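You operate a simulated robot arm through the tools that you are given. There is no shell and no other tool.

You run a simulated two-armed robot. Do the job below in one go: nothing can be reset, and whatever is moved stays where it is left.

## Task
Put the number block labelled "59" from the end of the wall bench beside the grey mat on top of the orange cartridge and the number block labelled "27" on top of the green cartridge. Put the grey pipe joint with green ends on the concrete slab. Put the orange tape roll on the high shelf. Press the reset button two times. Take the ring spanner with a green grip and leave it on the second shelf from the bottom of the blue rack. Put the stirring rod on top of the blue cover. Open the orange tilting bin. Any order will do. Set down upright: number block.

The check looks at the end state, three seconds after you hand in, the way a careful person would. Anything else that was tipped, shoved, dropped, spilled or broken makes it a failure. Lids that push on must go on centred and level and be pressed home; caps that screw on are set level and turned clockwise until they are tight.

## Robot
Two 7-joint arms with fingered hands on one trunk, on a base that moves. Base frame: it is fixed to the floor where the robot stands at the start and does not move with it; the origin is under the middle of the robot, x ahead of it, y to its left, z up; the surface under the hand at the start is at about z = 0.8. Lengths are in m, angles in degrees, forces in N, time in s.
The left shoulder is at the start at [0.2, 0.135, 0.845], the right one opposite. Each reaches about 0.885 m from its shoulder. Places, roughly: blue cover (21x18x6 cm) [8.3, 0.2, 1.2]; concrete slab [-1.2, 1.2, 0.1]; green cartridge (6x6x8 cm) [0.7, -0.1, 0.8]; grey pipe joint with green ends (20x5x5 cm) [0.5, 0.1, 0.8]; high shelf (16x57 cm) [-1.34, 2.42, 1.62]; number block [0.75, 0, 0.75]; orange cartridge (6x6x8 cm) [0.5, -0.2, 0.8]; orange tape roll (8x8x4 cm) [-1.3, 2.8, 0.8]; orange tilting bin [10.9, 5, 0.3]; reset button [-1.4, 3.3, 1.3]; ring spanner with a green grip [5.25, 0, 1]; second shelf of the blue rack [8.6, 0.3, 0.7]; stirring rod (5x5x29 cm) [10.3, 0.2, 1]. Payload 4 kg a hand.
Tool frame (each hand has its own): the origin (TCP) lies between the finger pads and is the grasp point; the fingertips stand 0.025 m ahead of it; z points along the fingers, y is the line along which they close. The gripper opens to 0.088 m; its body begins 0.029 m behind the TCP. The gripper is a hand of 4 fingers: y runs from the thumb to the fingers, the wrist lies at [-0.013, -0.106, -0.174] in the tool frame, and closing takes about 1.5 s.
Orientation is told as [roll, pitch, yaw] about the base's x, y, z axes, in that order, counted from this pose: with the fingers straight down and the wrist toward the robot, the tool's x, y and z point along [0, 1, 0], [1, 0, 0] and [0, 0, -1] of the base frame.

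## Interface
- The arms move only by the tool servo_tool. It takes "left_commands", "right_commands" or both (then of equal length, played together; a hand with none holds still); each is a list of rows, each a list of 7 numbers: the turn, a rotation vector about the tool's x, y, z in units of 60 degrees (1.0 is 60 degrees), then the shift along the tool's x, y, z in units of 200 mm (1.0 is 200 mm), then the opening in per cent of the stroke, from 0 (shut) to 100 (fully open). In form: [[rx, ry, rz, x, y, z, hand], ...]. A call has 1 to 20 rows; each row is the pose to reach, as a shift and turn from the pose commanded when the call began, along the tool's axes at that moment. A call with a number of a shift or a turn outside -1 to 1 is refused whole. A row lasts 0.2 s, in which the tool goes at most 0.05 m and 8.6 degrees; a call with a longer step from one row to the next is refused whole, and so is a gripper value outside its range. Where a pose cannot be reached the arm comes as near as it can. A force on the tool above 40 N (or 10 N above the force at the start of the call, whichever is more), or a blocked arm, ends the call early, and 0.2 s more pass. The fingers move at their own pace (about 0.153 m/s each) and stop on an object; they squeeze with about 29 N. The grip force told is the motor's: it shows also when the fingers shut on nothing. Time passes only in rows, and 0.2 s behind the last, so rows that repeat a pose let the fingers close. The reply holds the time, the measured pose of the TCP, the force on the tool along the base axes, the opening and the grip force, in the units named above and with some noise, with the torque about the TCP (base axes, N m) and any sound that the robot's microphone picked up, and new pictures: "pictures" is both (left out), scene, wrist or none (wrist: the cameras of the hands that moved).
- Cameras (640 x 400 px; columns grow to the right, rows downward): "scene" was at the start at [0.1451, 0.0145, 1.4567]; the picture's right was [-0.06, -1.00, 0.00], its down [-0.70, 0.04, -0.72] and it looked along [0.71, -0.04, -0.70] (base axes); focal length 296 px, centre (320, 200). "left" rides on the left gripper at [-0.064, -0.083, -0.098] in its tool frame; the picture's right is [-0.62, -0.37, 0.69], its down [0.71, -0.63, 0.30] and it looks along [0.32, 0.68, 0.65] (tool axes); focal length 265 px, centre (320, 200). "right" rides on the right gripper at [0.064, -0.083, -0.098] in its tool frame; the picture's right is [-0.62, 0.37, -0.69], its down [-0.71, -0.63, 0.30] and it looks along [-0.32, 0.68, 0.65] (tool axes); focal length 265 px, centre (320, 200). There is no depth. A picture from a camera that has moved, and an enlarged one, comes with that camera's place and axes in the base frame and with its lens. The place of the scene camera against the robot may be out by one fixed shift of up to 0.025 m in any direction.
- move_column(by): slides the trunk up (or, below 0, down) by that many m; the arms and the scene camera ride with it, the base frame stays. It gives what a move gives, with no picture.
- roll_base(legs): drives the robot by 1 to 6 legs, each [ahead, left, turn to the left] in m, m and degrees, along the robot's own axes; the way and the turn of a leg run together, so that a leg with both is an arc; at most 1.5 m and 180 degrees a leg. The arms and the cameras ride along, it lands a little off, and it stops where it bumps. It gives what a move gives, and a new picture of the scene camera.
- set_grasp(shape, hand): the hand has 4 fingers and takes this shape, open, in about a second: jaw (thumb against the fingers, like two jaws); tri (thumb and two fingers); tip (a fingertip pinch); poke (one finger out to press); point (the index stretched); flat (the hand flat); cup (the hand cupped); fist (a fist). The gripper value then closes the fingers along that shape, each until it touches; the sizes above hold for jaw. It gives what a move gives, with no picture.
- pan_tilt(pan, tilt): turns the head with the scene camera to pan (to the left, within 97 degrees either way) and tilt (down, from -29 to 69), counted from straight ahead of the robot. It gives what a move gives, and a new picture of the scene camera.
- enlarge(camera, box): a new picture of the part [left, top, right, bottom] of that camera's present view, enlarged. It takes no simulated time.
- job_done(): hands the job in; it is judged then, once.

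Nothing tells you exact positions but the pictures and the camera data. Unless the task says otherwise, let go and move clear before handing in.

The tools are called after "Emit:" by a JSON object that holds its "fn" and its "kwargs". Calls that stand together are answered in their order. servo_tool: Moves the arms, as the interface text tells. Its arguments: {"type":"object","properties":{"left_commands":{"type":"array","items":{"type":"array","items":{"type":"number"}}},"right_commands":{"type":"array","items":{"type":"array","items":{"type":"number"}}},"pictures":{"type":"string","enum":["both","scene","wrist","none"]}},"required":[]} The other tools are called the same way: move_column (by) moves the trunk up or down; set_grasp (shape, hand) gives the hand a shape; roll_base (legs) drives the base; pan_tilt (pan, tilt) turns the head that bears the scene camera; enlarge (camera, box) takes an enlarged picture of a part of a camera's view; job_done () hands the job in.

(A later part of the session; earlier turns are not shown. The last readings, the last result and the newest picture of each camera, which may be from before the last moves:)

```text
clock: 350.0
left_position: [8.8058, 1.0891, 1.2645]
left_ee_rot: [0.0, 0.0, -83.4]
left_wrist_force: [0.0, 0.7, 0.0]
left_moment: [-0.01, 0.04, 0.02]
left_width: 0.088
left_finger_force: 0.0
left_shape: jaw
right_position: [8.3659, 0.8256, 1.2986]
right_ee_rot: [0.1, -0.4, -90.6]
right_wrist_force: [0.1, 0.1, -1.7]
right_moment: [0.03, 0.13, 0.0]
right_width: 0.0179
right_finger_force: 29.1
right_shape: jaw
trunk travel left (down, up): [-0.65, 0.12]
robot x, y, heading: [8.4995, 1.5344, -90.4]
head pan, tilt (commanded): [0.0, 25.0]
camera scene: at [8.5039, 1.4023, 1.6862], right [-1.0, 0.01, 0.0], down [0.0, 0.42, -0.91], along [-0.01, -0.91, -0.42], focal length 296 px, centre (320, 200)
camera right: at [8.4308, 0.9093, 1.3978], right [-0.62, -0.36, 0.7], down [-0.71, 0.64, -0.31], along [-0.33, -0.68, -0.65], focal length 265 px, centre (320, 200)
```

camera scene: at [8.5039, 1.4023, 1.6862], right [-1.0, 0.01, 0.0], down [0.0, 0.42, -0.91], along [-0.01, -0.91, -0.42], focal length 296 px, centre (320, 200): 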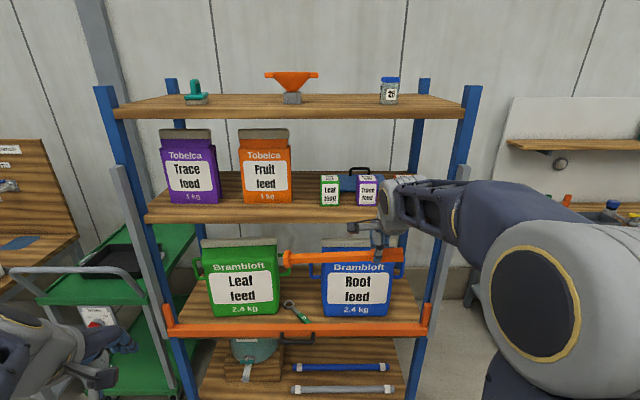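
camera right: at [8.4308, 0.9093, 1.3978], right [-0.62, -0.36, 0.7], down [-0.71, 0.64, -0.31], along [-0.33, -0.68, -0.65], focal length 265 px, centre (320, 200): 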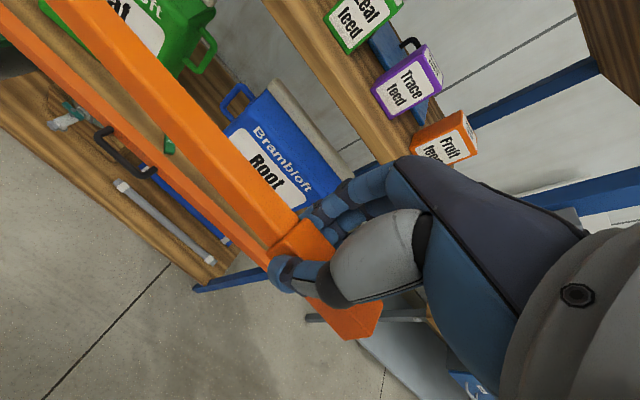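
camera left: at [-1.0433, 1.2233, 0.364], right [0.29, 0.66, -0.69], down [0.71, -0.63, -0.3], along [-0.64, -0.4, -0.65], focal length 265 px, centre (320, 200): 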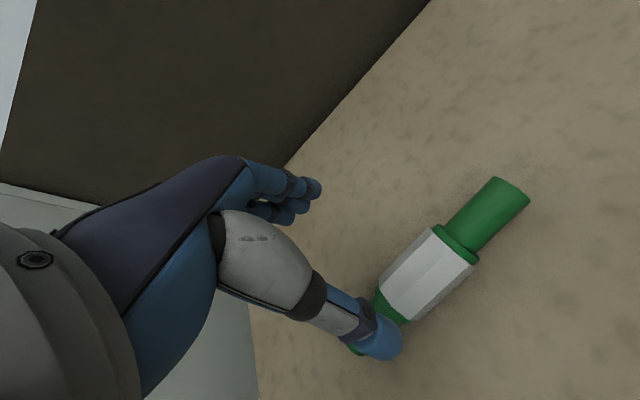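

Emit:
{"fn": "enlarge", "kwargs": {"camera": "right", "box": [240, 0, 520, 170]}}

```text
2.29 times, centred on (380, 85) of right
camera zoom: at [8.4308, 0.9093, 1.3978], right [-0.62, -0.36, 0.7], down [-0.71, 0.64, -0.31], along [-0.33, -0.68, -0.65], focal length 607 px, centre (183, 463)
```

zoom: 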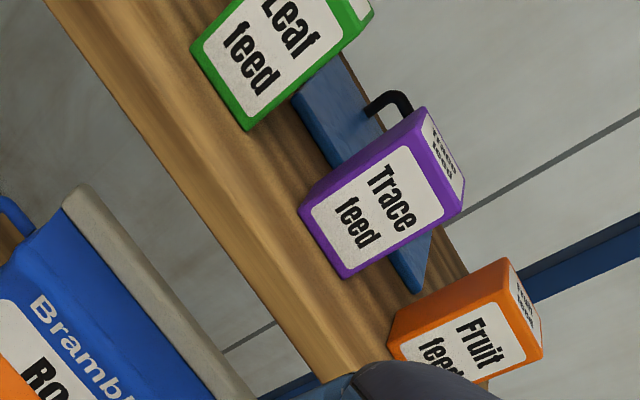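

The rod hangs level along x. The small boxes in front of the cover (tops z≈1.31) and the upper shelf (underside ≈1.53) leave a slot, so I'll tilt the hand forward about 40° to keep the wrist low while carrying the rod over the boxes.

Emit:
{"fn": "servo_tool", "kwargs": {"right_commands": [[-0.1, 0, 0, 0, 0, -0.06, 0], [-0.2, 0, 0, 0, 0, -0.13, 0], [-0.32, 0, 0, 0, 0, -0.2, 0], [-0.44, 0, 0, 0, 0, -0.27, 0], [-0.56, 0, 0, 0, 0, -0.34, 0], [-0.667, 0, 0, 0, 0, -0.4, 0], [-0.667, 0, 0, 0, 0, -0.4, 0]], "pictures": "both"}}

```text
clock: 351.6
left_position: [8.8049, 1.0896, 1.2656]
left_ee_rot: [-0.1, 0.0, -83.4]
left_wrist_force: [-0.4, -0.5, -0.4]
left_moment: [-0.02, -0.02, 0.01]
left_width: 0.088
left_finger_force: 0.1
left_shape: jaw
right_position: [8.3659, 0.8257, 1.379]
right_ee_rot: [0.0, -40.6, -90.4]
right_wrist_force: [-0.8, -0.4, -1.3]
right_moment: [0.05, 0.15, -0.02]
right_width: 0.018
right_finger_force: 29.5
right_shape: jaw
right hand out of reach, approached as far as the arm can: row 5
trunk travel left (down, up): [-0.65, 0.12]
robot x, y, heading: [8.5031, 1.5326, -90.2]
head pan, tilt (commanded): [0.0, 25.0]
camera scene: at [8.5034, 1.4023, 1.6863], right [-1.0, 0.01, 0.0], down [0.0, 0.42, -0.91], along [-0.01, -0.91, -0.42], focal length 296 px, centre (320, 200)
camera right: at [8.43, 0.9536, 1.4011], right [-0.62, 0.18, 0.77], down [-0.71, 0.29, -0.64], along [-0.33, -0.94, -0.05], focal length 265 px, centre (320, 200)
```

scene: 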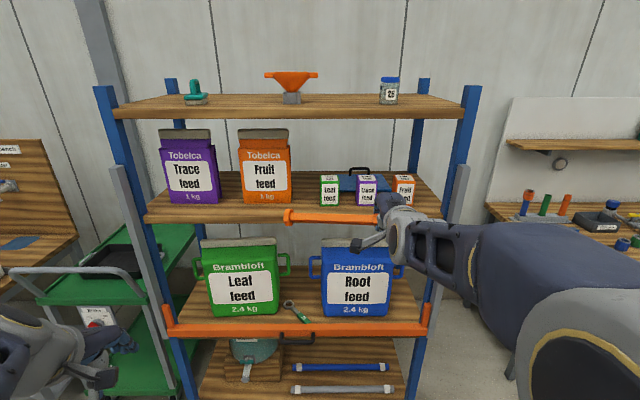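
right: 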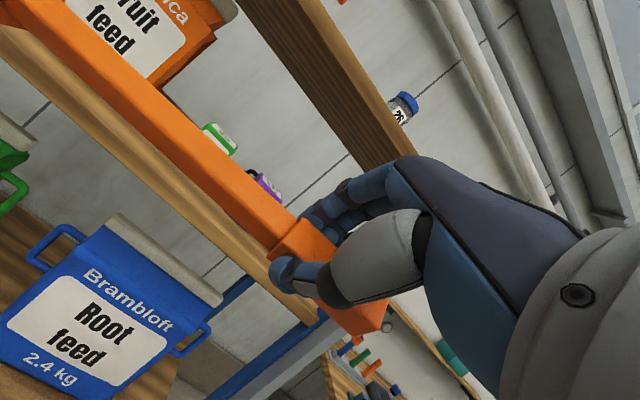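

Emit:
{"fn": "roll_base", "kwargs": {"legs": [[0.33, -0.09, 0.2]]}}

Emit:
{"fn": "enlarge", "kwargs": {"camera": "right", "box": [0, 0, 640, 400]}}

Emit:
{"fn": "enlarge", "kwargs": {"camera": "scene", "box": [240, 60, 480, 260]}}

```text
clock: 353.9
left_position: [8.7164, 0.7603, 1.265]
left_ee_rot: [0.0, 0.0, -83.1]
left_wrist_force: [-0.4, 0.3, 0.1]
left_moment: [0.01, -0.03, 0.01]
left_width: 0.0879
left_finger_force: 0.1
left_shape: jaw
right_position: [8.2787, 0.4924, 1.3799]
right_ee_rot: [0.0, -40.4, -90.2]
right_wrist_force: [-0.2, 0.0, -1.0]
right_moment: [0.04, 0.07, 0.0]
right_width: 0.018
right_finger_force: 29.0
right_shape: jaw
trunk travel left (down, up): [-0.65, 0.12]
robot x, y, heading: [8.4111, 1.2006, -89.8]
head pan, tilt (commanded): [0.0, 25.0]
camera scene: at [8.4131, 1.0702, 1.6863], right [-1.0, 0.0, 0.0], down [0.0, 0.42, -0.91], along [0.0, -0.91, -0.42], focal length 296 px, centre (320, 200)
```

scene: 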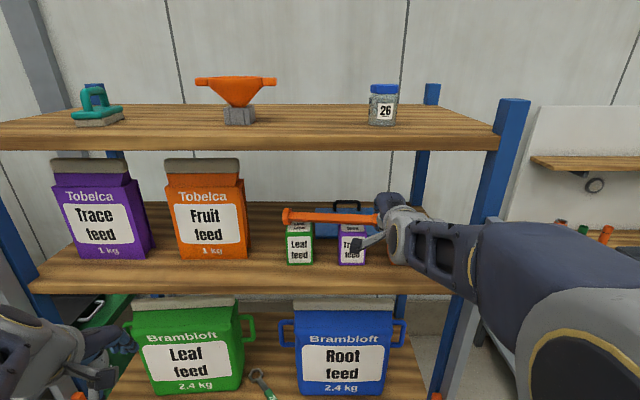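

```text
1.00 times, centred on (320, 200) of right (not enlarged: the box is as wide or as high as the picture)
camera zoom: at [8.343, 0.621, 1.401], right [-0.62, 0.17, 0.77], down [-0.71, 0.28, -0.64], along [-0.33, -0.94, -0.05], focal length 265 px, centre (320, 200)
```

zoom: 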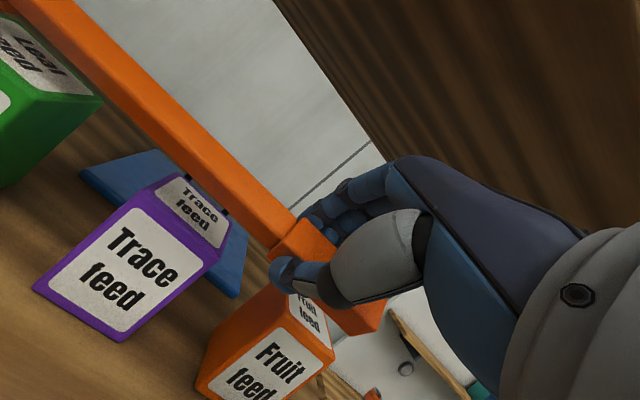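

```text
2.00 times, centred on (360, 160) of scene
camera zoom: at [8.4131, 1.0702, 1.6863], right [-1.0, 0.0, 0.0], down [0.0, 0.42, -0.91], along [0.0, -0.91, -0.42], focal length 592 px, centre (240, 280)
```

zoom: 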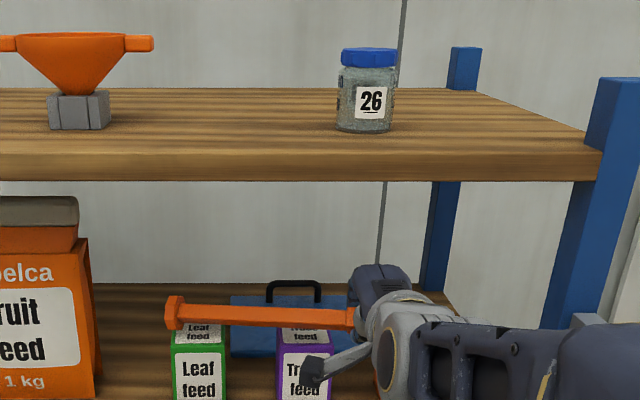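

Emit:
{"fn": "servo_tool", "kwargs": {"right_commands": [[0, 0, 0, -0.05, 0.138, 0.117, 0], [0, 0, 0, -0.1, 0.275, 0.234, 0], [0, 0, 0, -0.16, 0.413, 0.3515, 0], [0, 0, 0, -0.16, 0.413, 0.3515, 0]], "pictures": "both"}}

Emit:
{"fn": "enlarge", "kwargs": {"camera": "scene", "box": [260, 130, 460, 270]}}

```text
clock: 354.9
left_position: [8.7174, 0.7601, 1.2653]
left_ee_rot: [0.0, -0.1, -83.0]
left_wrist_force: [0.7, 0.9, 0.2]
left_moment: [0.02, 0.0, -0.02]
left_width: 0.088
left_finger_force: 0.0
left_shape: jaw
right_position: [8.2466, 0.3853, 1.3784]
right_ee_rot: [-0.1, -40.4, -90.1]
right_wrist_force: [-0.2, -0.8, -1.3]
right_moment: [0.06, 0.1, -0.02]
right_width: 0.0177
right_finger_force: 29.4
right_shape: jaw
trunk travel left (down, up): [-0.65, 0.12]
robot x, y, heading: [8.4086, 1.2032, -90.1]
head pan, tilt (commanded): [0.0, 25.0]
camera scene: at [8.4131, 1.0703, 1.6862], right [-1.0, 0.0, 0.0], down [0.0, 0.42, -0.91], along [0.0, -0.91, -0.42], focal length 296 px, centre (320, 200)
camera right: at [8.3107, 0.5129, 1.4006], right [-0.62, 0.17, 0.77], down [-0.71, 0.28, -0.64], along [-0.33, -0.94, -0.05], focal length 265 px, centre (320, 200)
```

scene: 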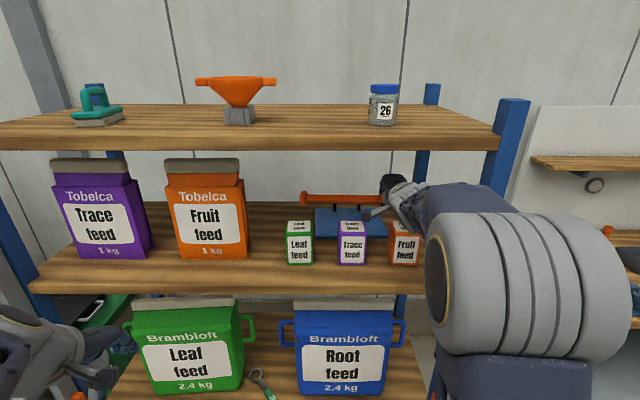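
right: 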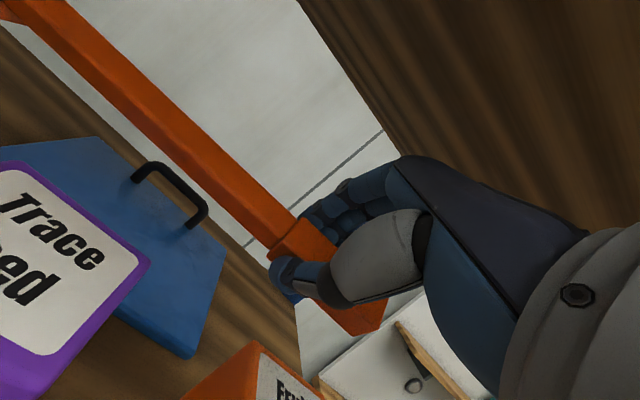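

```text
2.86 times, centred on (360, 200) of scene
camera zoom: at [8.4131, 1.0703, 1.6862], right [-1.0, 0.0, 0.0], down [0.0, 0.42, -0.91], along [0.0, -0.91, -0.42], focal length 846 px, centre (206, 200)
```

zoom: 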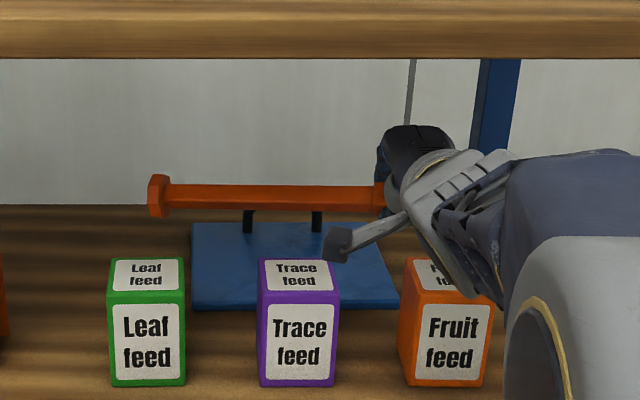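

The cover's top measures x 8.22…8.43, y 0.14…0.33, z≈1.227, with its handle at the back edge, so there is plenty of room. I'll continue forward to y≈0.25.

Emit:
{"fn": "servo_tool", "kwargs": {"right_commands": [[0, 0, 0, 0, 0.13, 0.11, 0], [0, 0, 0, 0, 0.26, 0.22, 0], [0, 0, 0, 0, 0.39, 0.33, 0], [0, 0, 0, 0, 0.514, 0.4374, 0], [0, 0, 0, 0, 0.514, 0.4374, 0]], "pictures": "both"}}

Emit:
{"fn": "enlarge", "kwargs": {"camera": "scene", "box": [260, 130, 460, 270]}}

```text
clock: 356.1
left_position: [8.7176, 0.7604, 1.2655]
left_ee_rot: [0.0, 0.0, -83.0]
left_wrist_force: [0.1, 0.7, 0.0]
left_moment: [0.03, -0.02, 0.0]
left_width: 0.0879
left_finger_force: 0.0
left_shape: jaw
right_position: [8.2471, 0.2482, 1.3792]
right_ee_rot: [0.0, -40.4, -90.1]
right_wrist_force: [-0.1, -0.7, -0.5]
right_moment: [0.05, 0.14, 0.0]
right_width: 0.0179
right_finger_force: 28.7
right_shape: jaw
trunk travel left (down, up): [-0.65, 0.12]
robot x, y, heading: [8.4087, 1.202, -90.1]
head pan, tilt (commanded): [0.0, 25.0]
camera scene: at [8.4131, 1.0702, 1.6862], right [-1.0, 0.0, 0.0], down [0.0, 0.42, -0.91], along [0.0, -0.91, -0.42], focal length 296 px, centre (320, 200)
camera right: at [8.3108, 0.3763, 1.4005], right [-0.62, 0.17, 0.77], down [-0.71, 0.28, -0.64], along [-0.33, -0.94, -0.05], focal length 265 px, centre (320, 200)
```

scene: 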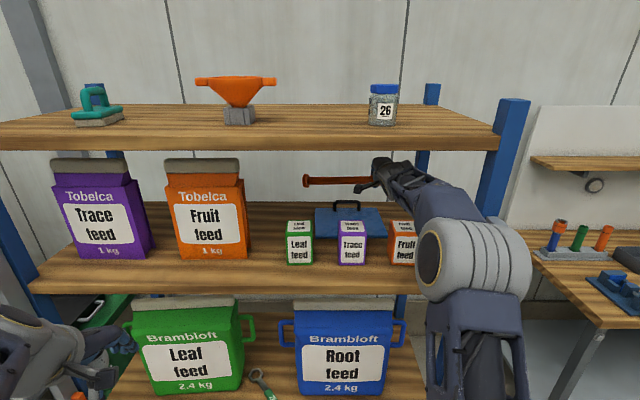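
right: 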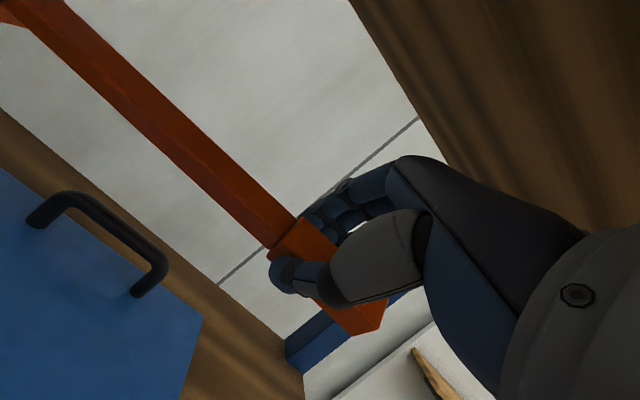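

```text
2.86 times, centred on (360, 200) of scene
camera zoom: at [8.4131, 1.0702, 1.6862], right [-1.0, 0.0, 0.0], down [0.0, 0.42, -0.91], along [0.0, -0.91, -0.42], focal length 846 px, centre (206, 200)
```

zoom: 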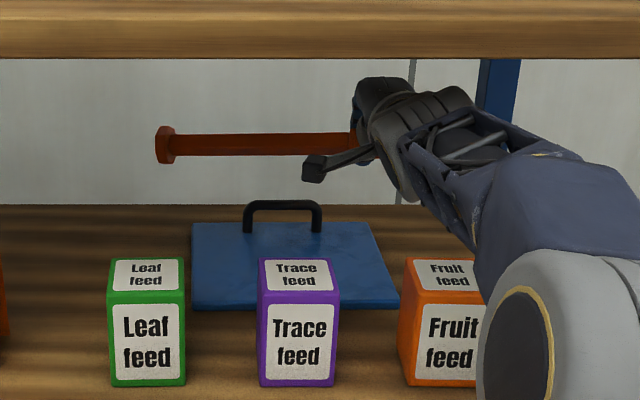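

Now I'll lower and bring the hand upright at the same time, keeping the wrist between the shelves.

Emit:
{"fn": "servo_tool", "kwargs": {"right_commands": [[0.084, 0, 0, 0, -0.042, 0.0495, 0], [0.168, 0, 0, 0, -0.084, 0.099, 0], [0.252, 0, 0, 0, -0.126, 0.1485, 0], [0.336, 0, 0, 0, -0.168, 0.198, 0], [0.42, 0, 0, 0, -0.21, 0.2475, 0], [0.504, 0, 0, 0, -0.252, 0.297, 0], [0.588, 0, 0, 0, -0.294, 0.3465, 0], [0.673, 0, 0, 0, -0.337, 0.396, 0], [0.673, 0, 0, 0, -0.337, 0.396, 0]], "pictures": "both"}}

Emit:
{"fn": "enlarge", "kwargs": {"camera": "scene", "box": [260, 130, 460, 270]}}

```text
clock: 358.1
left_position: [8.7177, 0.7601, 1.2666]
left_ee_rot: [0.0, 0.0, -82.9]
left_wrist_force: [-0.4, 0.0, -0.6]
left_moment: [-0.03, 0.02, 0.01]
left_width: 0.0879
left_finger_force: 0.0
left_shape: jaw
right_position: [8.2464, 0.2623, 1.2691]
right_ee_rot: [-0.1, 0.0, -90.1]
right_wrist_force: [-0.3, -0.7, 0.0]
right_moment: [-0.02, -0.11, -0.03]
right_width: 0.0179
right_finger_force: 29.2
right_shape: jaw
right hand out of reach, approached as far as the arm can: row 8, 9
trunk travel left (down, up): [-0.65, 0.12]
robot x, y, heading: [8.4104, 1.2045, -89.9]
head pan, tilt (commanded): [0.0, 25.0]
camera scene: at [8.4131, 1.0701, 1.6862], right [-1.0, 0.0, 0.0], down [0.0, 0.42, -0.91], along [0.0, -0.91, -0.42], focal length 296 px, centre (320, 200)
camera right: at [8.3106, 0.3457, 1.3683], right [-0.62, -0.37, 0.69], down [-0.71, 0.63, -0.3], along [-0.33, -0.68, -0.65], focal length 265 px, centre (320, 200)
```

scene: 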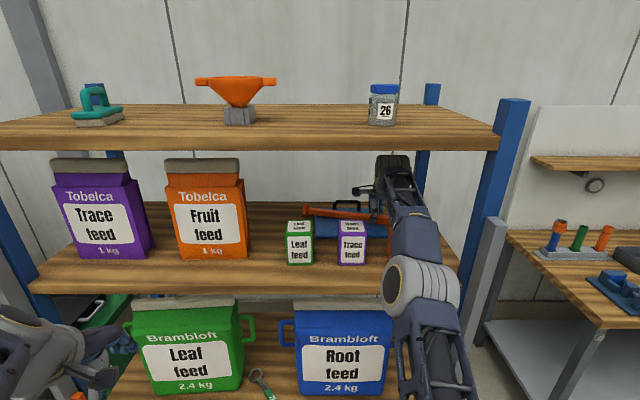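
right: 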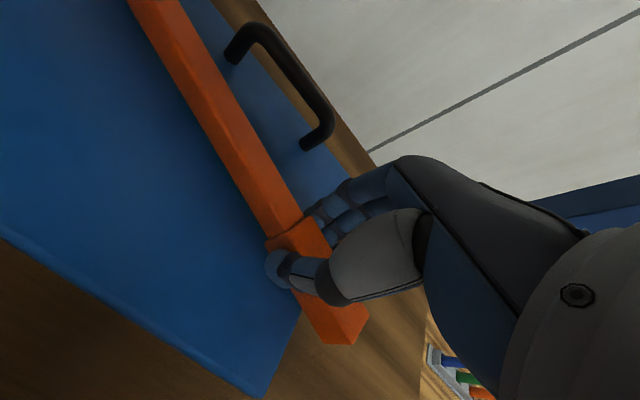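

```text
2.86 times, centred on (360, 200) of scene
camera zoom: at [8.4131, 1.0701, 1.6862], right [-1.0, 0.0, 0.0], down [0.0, 0.42, -0.91], along [0.0, -0.91, -0.42], focal length 846 px, centre (206, 200)
```

zoom: 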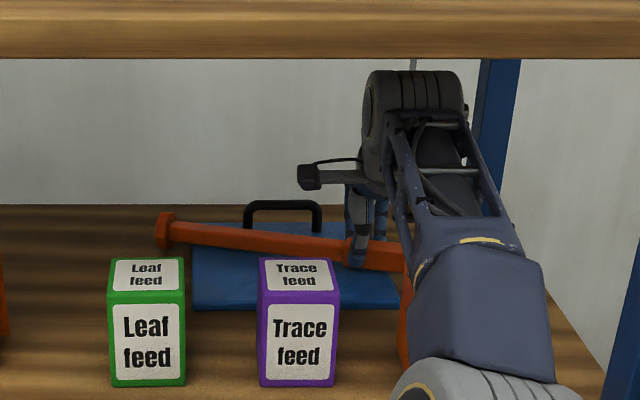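

The rod seems to be touching the cover (its weight is off the hand) and has swivelled a bit in the grip. I'll confirm with a tiny lowering.

Emit:
{"fn": "servo_tool", "kwargs": {"right_commands": [[0, 0, 0, 0, 0, 0.01, 0], [0, 0, 0, 0, 0, 0.015, 0]], "pictures": "wrist"}}

Emit:
{"fn": "enlarge", "kwargs": {"camera": "scene", "box": [290, 180, 410, 260]}}

```text
clock: 358.7
left_position: [8.7179, 0.7598, 1.2654]
left_ee_rot: [-0.1, 0.1, -83.0]
left_wrist_force: [0.6, -0.2, 0.2]
left_moment: [0.01, -0.02, 0.0]
left_width: 0.0879
left_finger_force: 0.1
left_shape: jaw
right_position: [8.2473, 0.2611, 1.2665]
right_ee_rot: [-0.1, -0.1, -90.1]
right_wrist_force: [-0.1, -0.4, 0.4]
right_moment: [-0.05, -0.12, -0.04]
right_width: 0.0175
right_finger_force: 28.9
right_shape: jaw
trunk travel left (down, up): [-0.65, 0.12]
robot x, y, heading: [8.4121, 1.2041, -90.1]
head pan, tilt (commanded): [0.0, 25.0]
camera right: at [8.3105, 0.3457, 1.3656], right [-0.62, -0.37, 0.69], down [-0.71, 0.63, -0.3], along [-0.33, -0.68, -0.65], focal length 265 px, centre (320, 200)
```

right: 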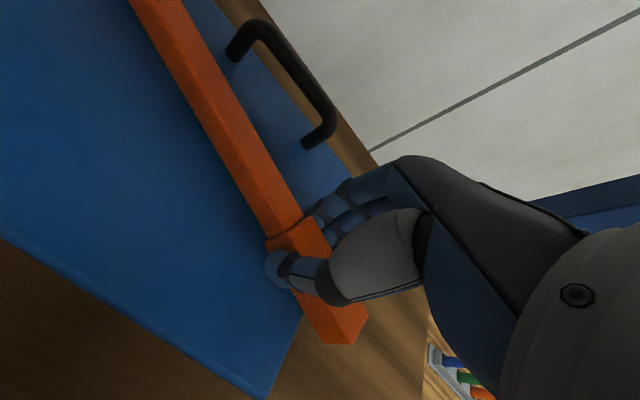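

```text
5.00 times, centred on (350, 220) of scene
camera zoom: at [8.4131, 1.0702, 1.6862], right [-1.0, 0.0, 0.0], down [0.0, 0.42, -0.91], along [0.0, -0.91, -0.42], focal length 1481 px, centre (170, 100)
```

zoom: 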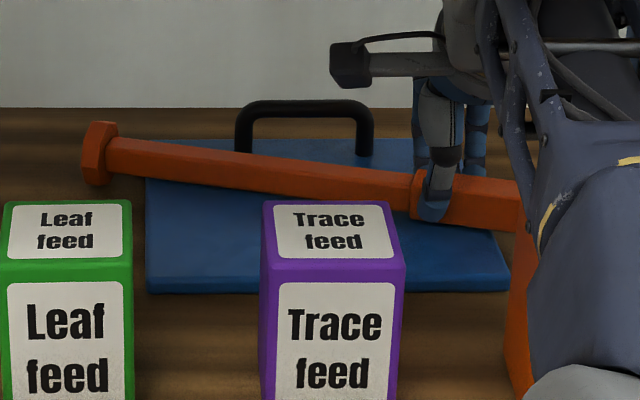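

Emit:
{"fn": "servo_tool", "kwargs": {"right_commands": [[0, 0, 0, 0, 0, 0.01, 0], [0, 0, 0, 0, 0, 0.015, 0]], "pictures": "none"}}

Emit:
{"fn": "servo_tool", "kwargs": {"right_commands": [[0, 0, 0, 0, 0, 0.01, 0], [0, 0, 0, 0, 0, 0.015, 0]], "pictures": "none"}}

Emit:
{"fn": "enlarge", "kwargs": {"camera": "scene", "box": [290, 180, 410, 260]}}

```text
clock: 359.3
left_position: [8.7177, 0.7592, 1.2649]
left_ee_rot: [0.0, 0.0, -83.1]
left_wrist_force: [0.8, 0.2, 1.0]
left_moment: [0.0, 0.01, -0.02]
left_width: 0.0878
left_finger_force: 0.2
left_shape: jaw
right_position: [8.2477, 0.2622, 1.2647]
right_ee_rot: [-0.2, 0.0, -90.2]
right_wrist_force: [-0.2, 0.2, 0.2]
right_moment: [-0.05, -0.11, -0.04]
right_width: 0.0177
right_finger_force: 28.9
right_shape: jaw
trunk travel left (down, up): [-0.65, 0.12]
robot x, y, heading: [8.4085, 1.2035, -89.8]
head pan, tilt (commanded): [0.0, 25.0]
```

```text
clock: 359.9
left_position: [8.717, 0.7609, 1.2647]
left_ee_rot: [0.1, -0.1, -83.0]
left_wrist_force: [-0.2, 0.6, -1.0]
left_moment: [0.01, 0.01, 0.0]
left_width: 0.088
left_finger_force: 0.1
left_shape: jaw
right_position: [8.248, 0.2622, 1.2623]
right_ee_rot: [-0.2, -0.3, -90.3]
right_wrist_force: [-0.4, -0.5, 9.5]
right_moment: [-0.12, -0.14, -0.03]
right_width: 0.018
right_finger_force: 28.8
right_shape: jaw
trunk travel left (down, up): [-0.65, 0.12]
robot x, y, heading: [8.4069, 1.202, -90.2]
head pan, tilt (commanded): [0.0, 25.0]
```

```text
5.00 times, centred on (350, 220) of scene
camera zoom: at [8.4131, 1.0706, 1.6864], right [-1.0, 0.0, 0.0], down [0.0, 0.42, -0.91], along [0.0, -0.91, -0.42], focal length 1481 px, centre (170, 100)
```

zoom: 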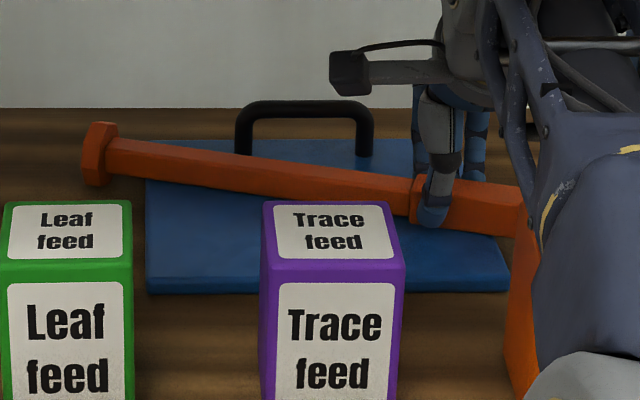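

Emit:
{"fn": "servo_tool", "kwargs": {"right_commands": [[0, 0, 0, 0, 0, -0.005, 0], [0, 0, 0, 0, 0, -0.005, 25], [0, 0, 0, 0, 0, -0.005, 35], [0, 0, 0, 0, 0, -0.005, 45], [0, 0, 0, 0, 0, -0.005, 50], [0, 0, 0, 0, 0, -0.005, 55], [0, 0, 0, 0, 0, -0.005, 55]], "pictures": "wrist"}}

Emit:
{"fn": "enlarge", "kwargs": {"camera": "scene", "box": [290, 180, 410, 260]}}

```text
clock: 361.5
left_position: [8.7175, 0.7599, 1.2663]
left_ee_rot: [0.1, 0.0, -83.0]
left_wrist_force: [0.2, 0.6, -1.2]
left_moment: [-0.01, -0.02, -0.01]
left_width: 0.0877
left_finger_force: 0.0
left_shape: jaw
right_position: [8.2464, 0.2612, 1.2623]
right_ee_rot: [0.0, -0.1, -90.3]
right_wrist_force: [-0.4, -0.5, 0.5]
right_moment: [0.02, -0.01, 0.01]
right_width: 0.0481
right_finger_force: 0.1
right_shape: jaw
trunk travel left (down, up): [-0.65, 0.12]
robot x, y, heading: [8.408, 1.2043, -90.0]
head pan, tilt (commanded): [0.0, 25.0]
camera right: at [8.3107, 0.3457, 1.3612], right [-0.62, -0.37, 0.69], down [-0.71, 0.63, -0.3], along [-0.33, -0.68, -0.65], focal length 265 px, centre (320, 200)
```

right: 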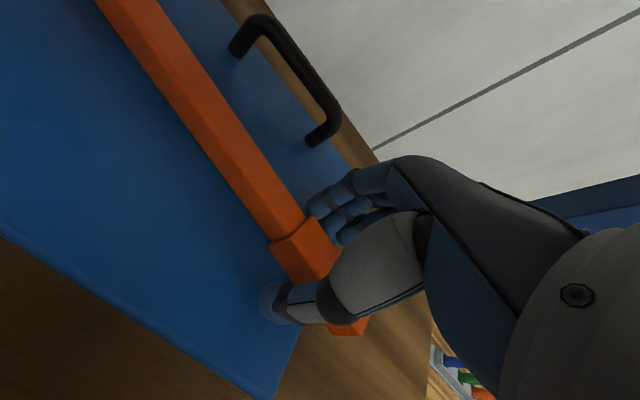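

```text
5.00 times, centred on (350, 220) of scene
camera zoom: at [8.4131, 1.0702, 1.6862], right [-1.0, 0.0, 0.0], down [0.0, 0.42, -0.91], along [0.0, -0.91, -0.42], focal length 1481 px, centre (170, 100)
```

zoom: 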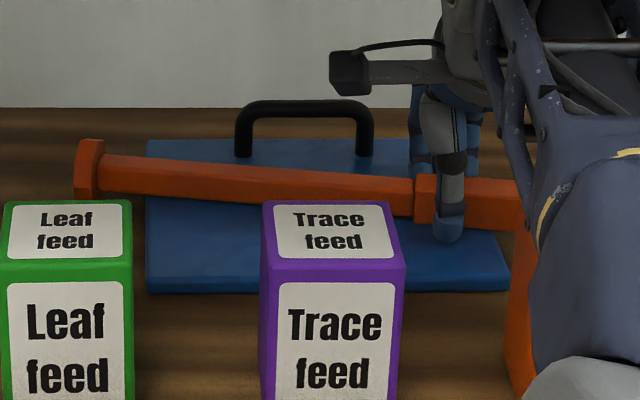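

The rod rests on the cover with its foot just past the edge. I'll open wider, lift with the trunk by 2 cm (a pure vertical move), then tilt and retreat the way I came.

Emit:
{"fn": "servo_tool", "kwargs": {"right_commands": [[0, 0, 0, 0, 0, -0.005, 65], [0, 0, 0, 0, 0, -0.005, 75], [0, 0, 0, 0, 0, -0.005, 85], [0, 0, 0, 0, 0, -0.005, 85]], "pictures": "none"}}

Emit:
{"fn": "move_column", "kwargs": {"by": 0.022}}

Emit:
{"fn": "enlarge", "kwargs": {"camera": "scene", "box": [270, 130, 430, 260]}}

Emit:
{"fn": "enlarge", "kwargs": {"camera": "right", "box": [0, 0, 640, 400]}}

```text
clock: 362.5
left_position: [8.7173, 0.7606, 1.2656]
left_ee_rot: [0.0, 0.0, -83.0]
left_wrist_force: [-0.5, 0.1, -0.2]
left_moment: [0.0, 0.02, -0.01]
left_width: 0.0879
left_finger_force: 0.1
left_shape: jaw
right_position: [8.2468, 0.262, 1.2617]
right_ee_rot: [0.0, 0.0, -90.2]
right_wrist_force: [1.1, 0.7, -0.4]
right_moment: [0.03, 0.04, 0.01]
right_width: 0.0745
right_finger_force: 0.1
right_shape: jaw
trunk travel left (down, up): [-0.65, 0.12]
robot x, y, heading: [8.4133, 1.2069, -90.0]
head pan, tilt (commanded): [0.0, 25.0]
```

```text
clock: 363.2
left_position: [8.7174, 0.7604, 1.2871]
left_ee_rot: [0.0, 0.0, -83.1]
left_wrist_force: [-0.9, -0.2, 1.0]
left_moment: [0.02, -0.01, -0.01]
left_width: 0.088
left_finger_force: 0.0
left_shape: jaw
right_position: [8.2478, 0.2629, 1.2855]
right_ee_rot: [-0.1, -0.1, -90.2]
right_wrist_force: [-0.7, -0.5, 0.3]
right_moment: [0.02, -0.01, 0.01]
right_width: 0.0745
right_finger_force: 0.1
right_shape: jaw
trunk travel left (down, up): [-0.672, 0.098]
robot x, y, heading: [8.4108, 1.2016, -90.2]
head pan, tilt (commanded): [0.0, 25.0]
```

```text
3.08 times, centred on (350, 195) of scene
camera zoom: at [8.4131, 1.0702, 1.7082], right [-1.0, 0.0, 0.0], down [0.0, 0.42, -0.91], along [0.0, -0.91, -0.42], focal length 912 px, centre (228, 215)
```

zoom: 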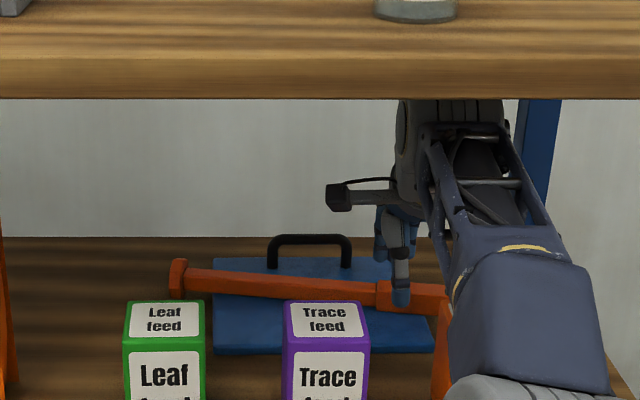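

```text
1.00 times, centred on (320, 200) of right (not enlarged: the box is as wide or as high as the picture)
camera zoom: at [8.3107, 0.3457, 1.3841], right [-0.62, -0.37, 0.69], down [-0.71, 0.63, -0.3], along [-0.33, -0.68, -0.65], focal length 265 px, centre (320, 200)
```

zoom: 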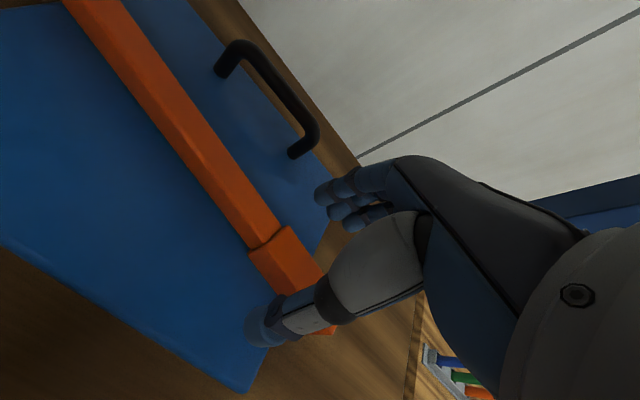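

Emit:
{"fn": "servo_tool", "kwargs": {"right_commands": [[-0.084, 0, 0, 0, 0, -0.06, 85], [-0.168, 0, 0, 0, 0, -0.12, 85], [-0.252, 0, 0, 0, 0, -0.175, 85], [-0.336, 0, 0, 0, 0, -0.23, 85], [-0.42, 0, 0, 0, 0, -0.285, 85], [-0.504, 0, 0, 0, 0, -0.34, 85], [-0.588, 0, 0, 0, 0, -0.395, 85], [-0.667, 0, 0, 0, 0, -0.45, 85], [-0.667, 0, 0, 0, 0, -0.45, 85]], "pictures": "both"}}

Emit:
{"fn": "enlarge", "kwargs": {"camera": "scene", "box": [270, 130, 430, 260]}}

```text
clock: 365.2
left_position: [8.7184, 0.7582, 1.2877]
left_ee_rot: [0.0, -0.1, -83.1]
left_wrist_force: [-0.8, -0.8, 0.2]
left_moment: [0.02, 0.01, 0.0]
left_width: 0.0879
left_finger_force: 0.1
left_shape: jaw
right_position: [8.2479, 0.2621, 1.3751]
right_ee_rot: [-0.2, -40.2, -90.1]
right_wrist_force: [-0.1, 0.0, -0.4]
right_moment: [0.03, 0.04, 0.02]
right_width: 0.0745
right_finger_force: 0.1
right_shape: jaw
trunk travel left (down, up): [-0.672, 0.098]
robot x, y, heading: [8.4109, 1.2039, -89.7]
head pan, tilt (commanded): [0.0, 25.0]
camera scene: at [8.4131, 1.0702, 1.7082], right [-1.0, 0.0, 0.0], down [0.0, 0.42, -0.91], along [0.0, -0.91, -0.42], focal length 296 px, centre (320, 200)
camera right: at [8.311, 0.3896, 1.3974], right [-0.62, 0.17, 0.77], down [-0.71, 0.29, -0.64], along [-0.33, -0.94, -0.06], focal length 265 px, centre (320, 200)
```

scene: 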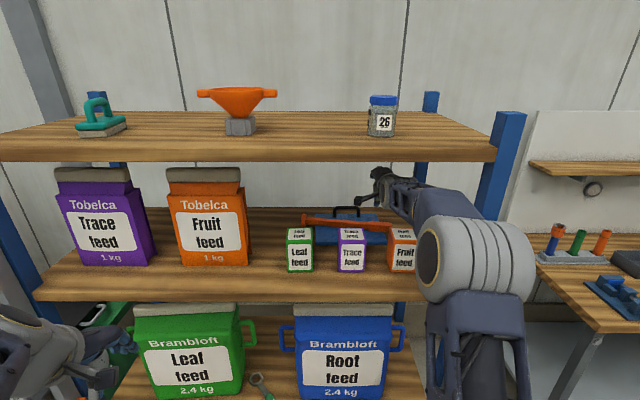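
right: 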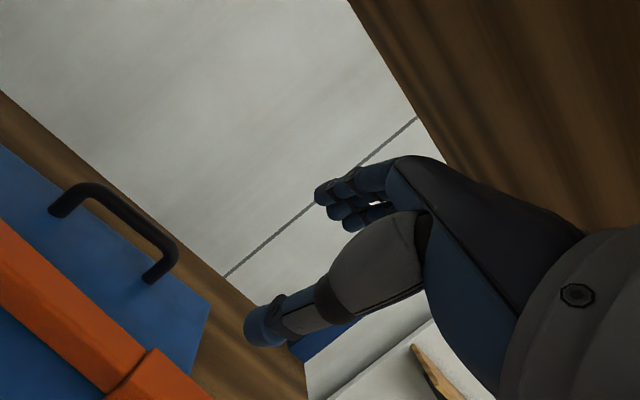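

```text
3.08 times, centred on (350, 195) of scene
camera zoom: at [8.4131, 1.0702, 1.7082], right [-1.0, 0.0, 0.0], down [0.0, 0.42, -0.91], along [0.0, -0.91, -0.42], focal length 912 px, centre (228, 215)
```

zoom: 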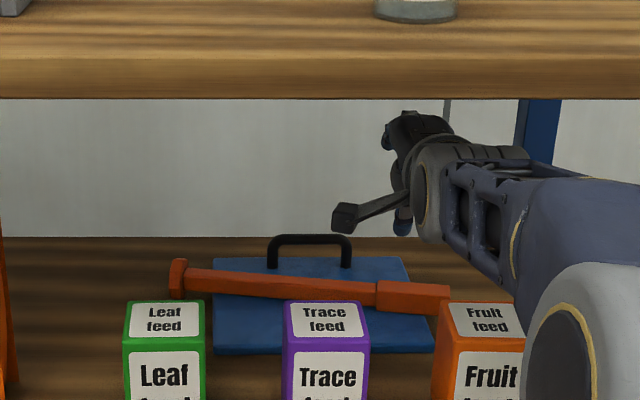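

The rod lies stably on the blue cover. I'll back the hand out over the boxes.

Emit:
{"fn": "servo_tool", "kwargs": {"right_commands": [[0, 0, 0, 0, -0.15, -0.127, 85], [0, 0, 0, 0, -0.31, -0.262, 85], [0, 0, 0, 0, -0.47, -0.397, 85], [0, 0, 0, 0, -0.63, -0.532, 85], [0, 0, 0, 0, -0.79, -0.667, 85], [0, 0, 0, 0, -0.95, -0.802, 85]], "pictures": "none"}}

Emit:
{"fn": "roll_base", "kwargs": {"legs": [[-0.5, 0, 0]]}}

Emit:
{"fn": "enlarge", "kwargs": {"camera": "scene", "box": [160, 60, 480, 260]}}

```text
clock: 366.6
left_position: [8.7173, 0.7583, 1.2883]
left_ee_rot: [0.0, 0.0, -83.1]
left_wrist_force: [-0.2, 0.5, -0.1]
left_moment: [-0.02, -0.01, 0.0]
left_width: 0.0879
left_finger_force: 0.2
left_shape: jaw
right_position: [8.2481, 0.5085, 1.3765]
right_ee_rot: [-0.1, -40.1, -90.1]
right_wrist_force: [0.3, -0.4, 0.2]
right_moment: [0.01, 0.0, 0.03]
right_width: 0.0744
right_finger_force: 0.0
right_shape: jaw
trunk travel left (down, up): [-0.672, 0.098]
robot x, y, heading: [8.408, 1.2019, -90.1]
head pan, tilt (commanded): [0.0, 25.0]
```

```text
clock: 369.5
left_position: [8.717, 1.2599, 1.287]
left_ee_rot: [0.0, 0.1, -83.0]
left_wrist_force: [0.1, 1.0, 0.7]
left_moment: [-0.01, -0.02, -0.01]
left_width: 0.088
left_finger_force: 0.0
left_shape: jaw
right_position: [8.2486, 1.0111, 1.3763]
right_ee_rot: [0.0, -40.1, -90.2]
right_wrist_force: [-0.5, -0.5, -0.4]
right_moment: [-0.02, 0.01, 0.03]
right_width: 0.0746
right_finger_force: 0.1
right_shape: jaw
trunk travel left (down, up): [-0.672, 0.098]
robot x, y, heading: [8.4084, 1.7015, -90.0]
head pan, tilt (commanded): [0.0, 25.0]
camera scene: at [8.4136, 1.571, 1.7082], right [-1.0, 0.0, 0.0], down [0.0, 0.42, -0.91], along [0.0, -0.91, -0.42], focal length 296 px, centre (320, 200)
```

scene: 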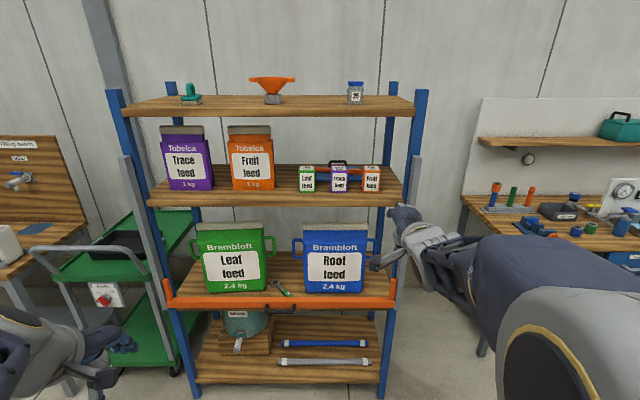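

```text
2.00 times, centred on (320, 160) of scene
camera zoom: at [8.4136, 1.571, 1.7082], right [-1.0, 0.0, 0.0], down [0.0, 0.42, -0.91], along [0.0, -0.91, -0.42], focal length 592 px, centre (320, 280)
```

zoom: 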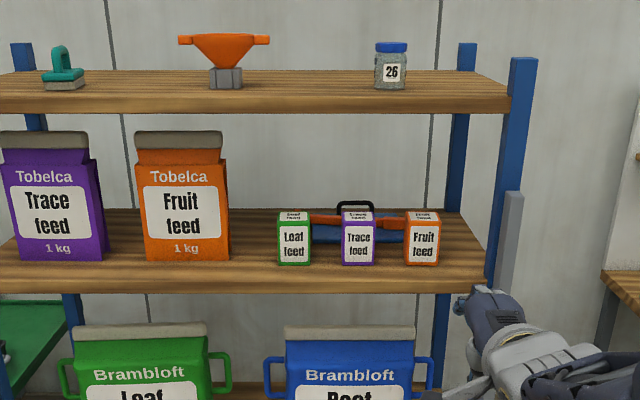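

Everything on the rack looks right. Last job: the orange tilting bin near (10.9, 5, 0.3). I'll level the right hand, then turn to look that way.

Emit:
{"fn": "servo_tool", "kwargs": {"right_commands": [[0.084, 0, 0, 0, 0, 0, 85], [0.168, 0, 0, 0, 0, 0, 85], [0.252, 0, 0, 0, 0, 0, 85], [0.336, 0, 0, 0, 0, 0, 90], [0.42, 0, 0, 0, 0, 0, 95], [0.504, 0, 0, 0, 0, 0, 100], [0.588, 0, 0, 0, 0, 0, 100], [0.667, 0, 0, 0, 0, 0, 100]], "pictures": "none"}}

Emit:
{"fn": "move_column", "kwargs": {"by": -0.22}}

Emit:
{"fn": "roll_base", "kwargs": {"legs": [[-0.2, 0, 0], [0, 0, 135]]}}

Emit:
{"fn": "pan_tilt", "kwargs": {"pan": 0, "tilt": 15}}

```text
clock: 371.5
left_position: [8.7178, 1.2595, 1.2865]
left_ee_rot: [0.1, -0.1, -83.2]
left_wrist_force: [-0.5, 0.3, 0.4]
left_moment: [0.02, 0.03, 0.01]
left_width: 0.0877
left_finger_force: 0.0
left_shape: jaw
right_position: [8.3805, 1.0214, 1.3777]
right_ee_rot: [-0.3, -0.1, -74.9]
right_wrist_force: [0.3, 0.5, -1.0]
right_moment: [0.01, -0.01, -0.02]
right_width: 0.0879
right_finger_force: 0.0
right_shape: jaw
right hand out of reach, approached as far as the arm can: row 3, 4, 6, 7
trunk travel left (down, up): [-0.672, 0.098]
robot x, y, heading: [8.4111, 1.7055, -90.3]
head pan, tilt (commanded): [0.0, 25.0]
stopped in row 8 (right hand): the arm was blocked; the commanded pose is now the measured one
```

```text
clock: 373.8
left_position: [8.7157, 1.2586, 1.0675]
left_ee_rot: [0.0, 0.1, -83.3]
left_wrist_force: [-0.2, 0.2, -0.3]
left_moment: [0.01, 0.0, 0.0]
left_width: 0.0882
left_finger_force: 0.0
left_shape: jaw
right_position: [8.3756, 1.019, 1.1578]
right_ee_rot: [-0.1, -0.2, -75.1]
right_wrist_force: [0.0, 0.8, -0.6]
right_moment: [0.01, 0.01, -0.01]
right_width: 0.0877
right_finger_force: 0.0
right_shape: jaw
trunk travel left (down, up): [-0.452, 0.318]
robot x, y, heading: [8.4125, 1.7074, -90.1]
head pan, tilt (commanded): [0.0, 25.0]
```

```text
clock: 381.0
left_position: [8.521, 2.4328, 1.0683]
left_ee_rot: [-0.1, 0.0, 50.6]
left_wrist_force: [-0.2, 0.2, -0.1]
left_moment: [0.04, 0.0, 0.01]
left_width: 0.088
left_finger_force: 0.0
left_shape: jaw
right_position: [8.9286, 2.3521, 1.1575]
right_ee_rot: [-0.1, -0.2, 58.7]
right_wrist_force: [-0.5, -0.3, 0.2]
right_moment: [0.02, -0.01, 0.04]
right_width: 0.0877
right_finger_force: 0.0
right_shape: jaw
trunk travel left (down, up): [-0.452, 0.318]
robot x, y, heading: [8.4145, 1.9022, 43.7]
head pan, tilt (commanded): [0.0, 25.0]
camera scene: at [8.5248, 2.0273, 1.4882], right [0.69, -0.72, 0.0], down [-0.31, -0.29, -0.91], along [0.66, 0.62, -0.42], focal length 296 px, centre (320, 200)
```

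scene: 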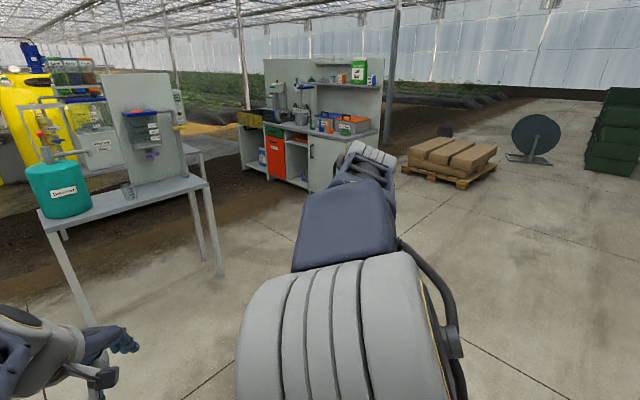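

```text
clock: 381.7
left_position: [8.52, 2.4321, 1.0669]
left_ee_rot: [0.0, -0.1, 50.6]
left_wrist_force: [-0.2, 0.9, -0.3]
left_moment: [-0.01, 0.0, 0.01]
left_width: 0.088
left_finger_force: 0.1
left_shape: jaw
right_position: [8.928, 2.3521, 1.1575]
right_ee_rot: [0.0, -0.2, 58.7]
right_wrist_force: [-0.4, -0.8, 0.0]
right_moment: [-0.02, 0.02, -0.01]
right_width: 0.0881
right_finger_force: 0.0
right_shape: jaw
trunk travel left (down, up): [-0.452, 0.318]
robot x, y, heading: [8.4123, 1.8987, 43.8]
head pan, tilt (commanded): [0.0, 15.0]
camera scene: at [8.5257, 2.0281, 1.5044], right [0.69, -0.72, 0.0], down [-0.19, -0.18, -0.97], along [0.7, 0.67, -0.26], focal length 296 px, centre (320, 200)
```

scene: 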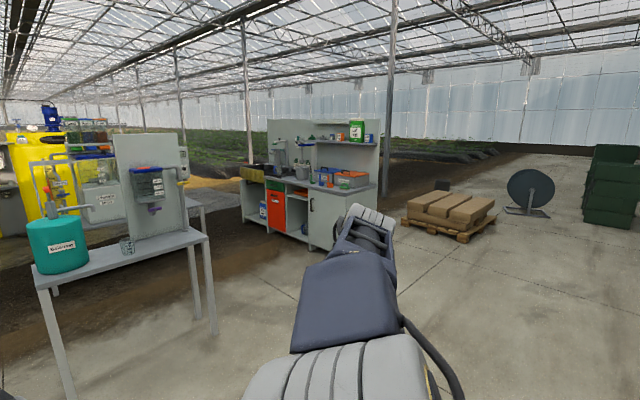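

Emit:
{"fn": "enlarge", "kwargs": {"camera": "scene", "box": [230, 110, 400, 260]}}

Emit:
{"fn": "servo_tool", "kwargs": {"right_commands": [[0, 0, 0.04, -0.13, -0.11, 0, 100], [0, 0, 0.08, -0.26, -0.22, 0, 100], [0, 0, 0.12, -0.39, -0.33, 0, 100], [0, 0, 0.16, -0.52, -0.44, 0, 100], [0, 0, 0.2, -0.65, -0.56, 0, 100], [0, 0, 0.25, -0.78, -0.68, 0, 100], [0, 0, 0.25, -0.92, -0.8, 0, 100], [0, 0, 0.25, -1.0, -0.85, 0, 100]], "pictures": "scene"}}

```text
2.67 times, centred on (315, 185) of scene
camera zoom: at [8.5257, 2.0281, 1.5044], right [0.69, -0.72, 0.0], down [-0.19, -0.18, -0.97], along [0.7, 0.67, -0.26], focal length 790 px, centre (333, 240)
```

zoom: 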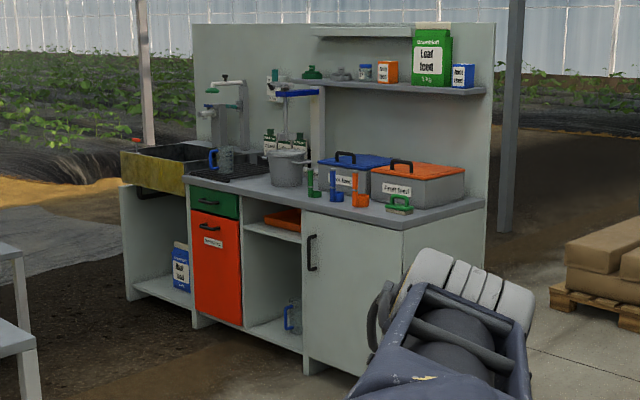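

```text
clock: 383.5
left_position: [8.5203, 2.4313, 1.0673]
left_ee_rot: [0.0, 0.1, 50.6]
left_wrist_force: [0.9, 0.2, 0.0]
left_moment: [0.03, -0.01, -0.04]
left_width: 0.088
left_finger_force: 0.1
left_shape: jaw
right_position: [9.0111, 2.1028, 1.1564]
right_ee_rot: [-0.2, -0.2, 43.7]
right_wrist_force: [0.0, 0.2, 1.0]
right_moment: [0.0, 0.01, 0.01]
right_width: 0.0876
right_finger_force: 0.1
right_shape: jaw
trunk travel left (down, up): [-0.452, 0.318]
robot x, y, heading: [8.4117, 1.9033, 43.4]
head pan, tilt (commanded): [0.0, 15.0]
camera scene: at [8.5256, 2.0283, 1.5045], right [0.69, -0.72, 0.0], down [-0.19, -0.18, -0.97], along [0.7, 0.67, -0.26], focal length 296 px, centre (320, 200)
```

scene: 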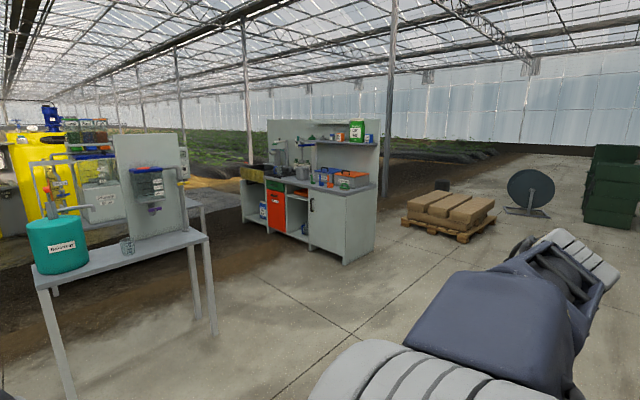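

The orange tilting bin is the red-orange front in the grey cabinet (front face x≈10.79, y≈4.8–5.2), with a handle near its top at z≈0.58. I'll route around: face +x, drive to x≈10, then head +y.

Emit:
{"fn": "roll_base", "kwargs": {"legs": [[0, 0, -43.5], [1.45, 0.2, 0], [0, 0, 90]]}}

Emit:
{"fn": "pan_tilt", "kwargs": {"pan": 0, "tilt": 20}}

```text
clock: 396.6
left_position: [9.5742, 2.5448, 1.0669]
left_ee_rot: [0.0, 0.0, 95.3]
left_wrist_force: [0.8, -0.2, -0.3]
left_moment: [-0.03, 0.0, 0.03]
left_width: 0.0876
left_finger_force: 0.0
left_shape: jaw
right_position: [10.1535, 2.6576, 1.1567]
right_ee_rot: [0.1, -0.2, 88.5]
right_wrist_force: [0.5, 0.3, -1.3]
right_moment: [-0.03, -0.01, 0.0]
right_width: 0.0879
right_finger_force: 0.0
right_shape: jaw
trunk travel left (down, up): [-0.452, 0.318]
robot x, y, heading: [9.8682, 2.0898, 88.4]
head pan, tilt (commanded): [0.0, 15.0]
camera scene: at [9.8758, 2.2656, 1.5045], right [1.0, -0.03, 0.0], down [-0.01, -0.26, -0.97], along [0.03, 0.97, -0.26], focal length 296 px, centre (320, 200)
```

scene: 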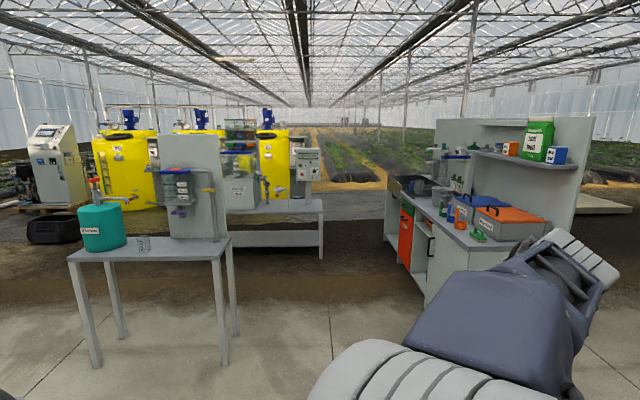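

```text
clock: 397.2
left_position: [9.5744, 2.5442, 1.0669]
left_ee_rot: [0.1, -0.1, 95.4]
left_wrist_force: [0.1, -0.4, 0.2]
left_moment: [0.01, 0.03, -0.01]
left_width: 0.0879
left_finger_force: 0.1
left_shape: jaw
right_position: [10.1534, 2.6582, 1.1564]
right_ee_rot: [-0.1, -0.2, 88.5]
right_wrist_force: [0.4, -0.5, 0.3]
right_moment: [-0.05, -0.01, 0.04]
right_width: 0.0879
right_finger_force: 0.0
right_shape: jaw
trunk travel left (down, up): [-0.452, 0.318]
robot x, y, heading: [9.8673, 2.0933, 88.3]
head pan, tilt (commanded): [0.0, 20.0]
camera scene: at [9.8758, 2.2654, 1.4964], right [1.0, -0.03, 0.0], down [-0.01, -0.34, -0.94], along [0.03, 0.94, -0.34], focal length 296 px, centre (320, 200)
```

scene: 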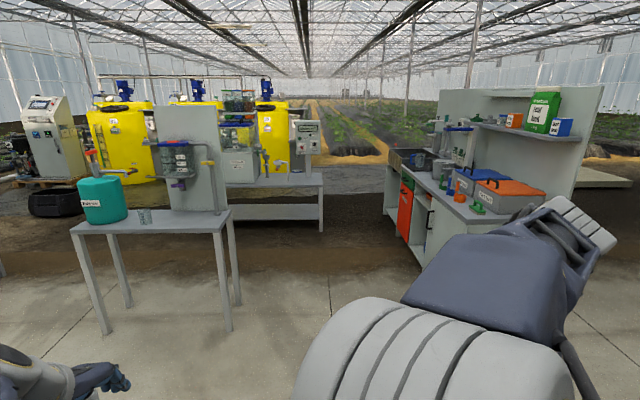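

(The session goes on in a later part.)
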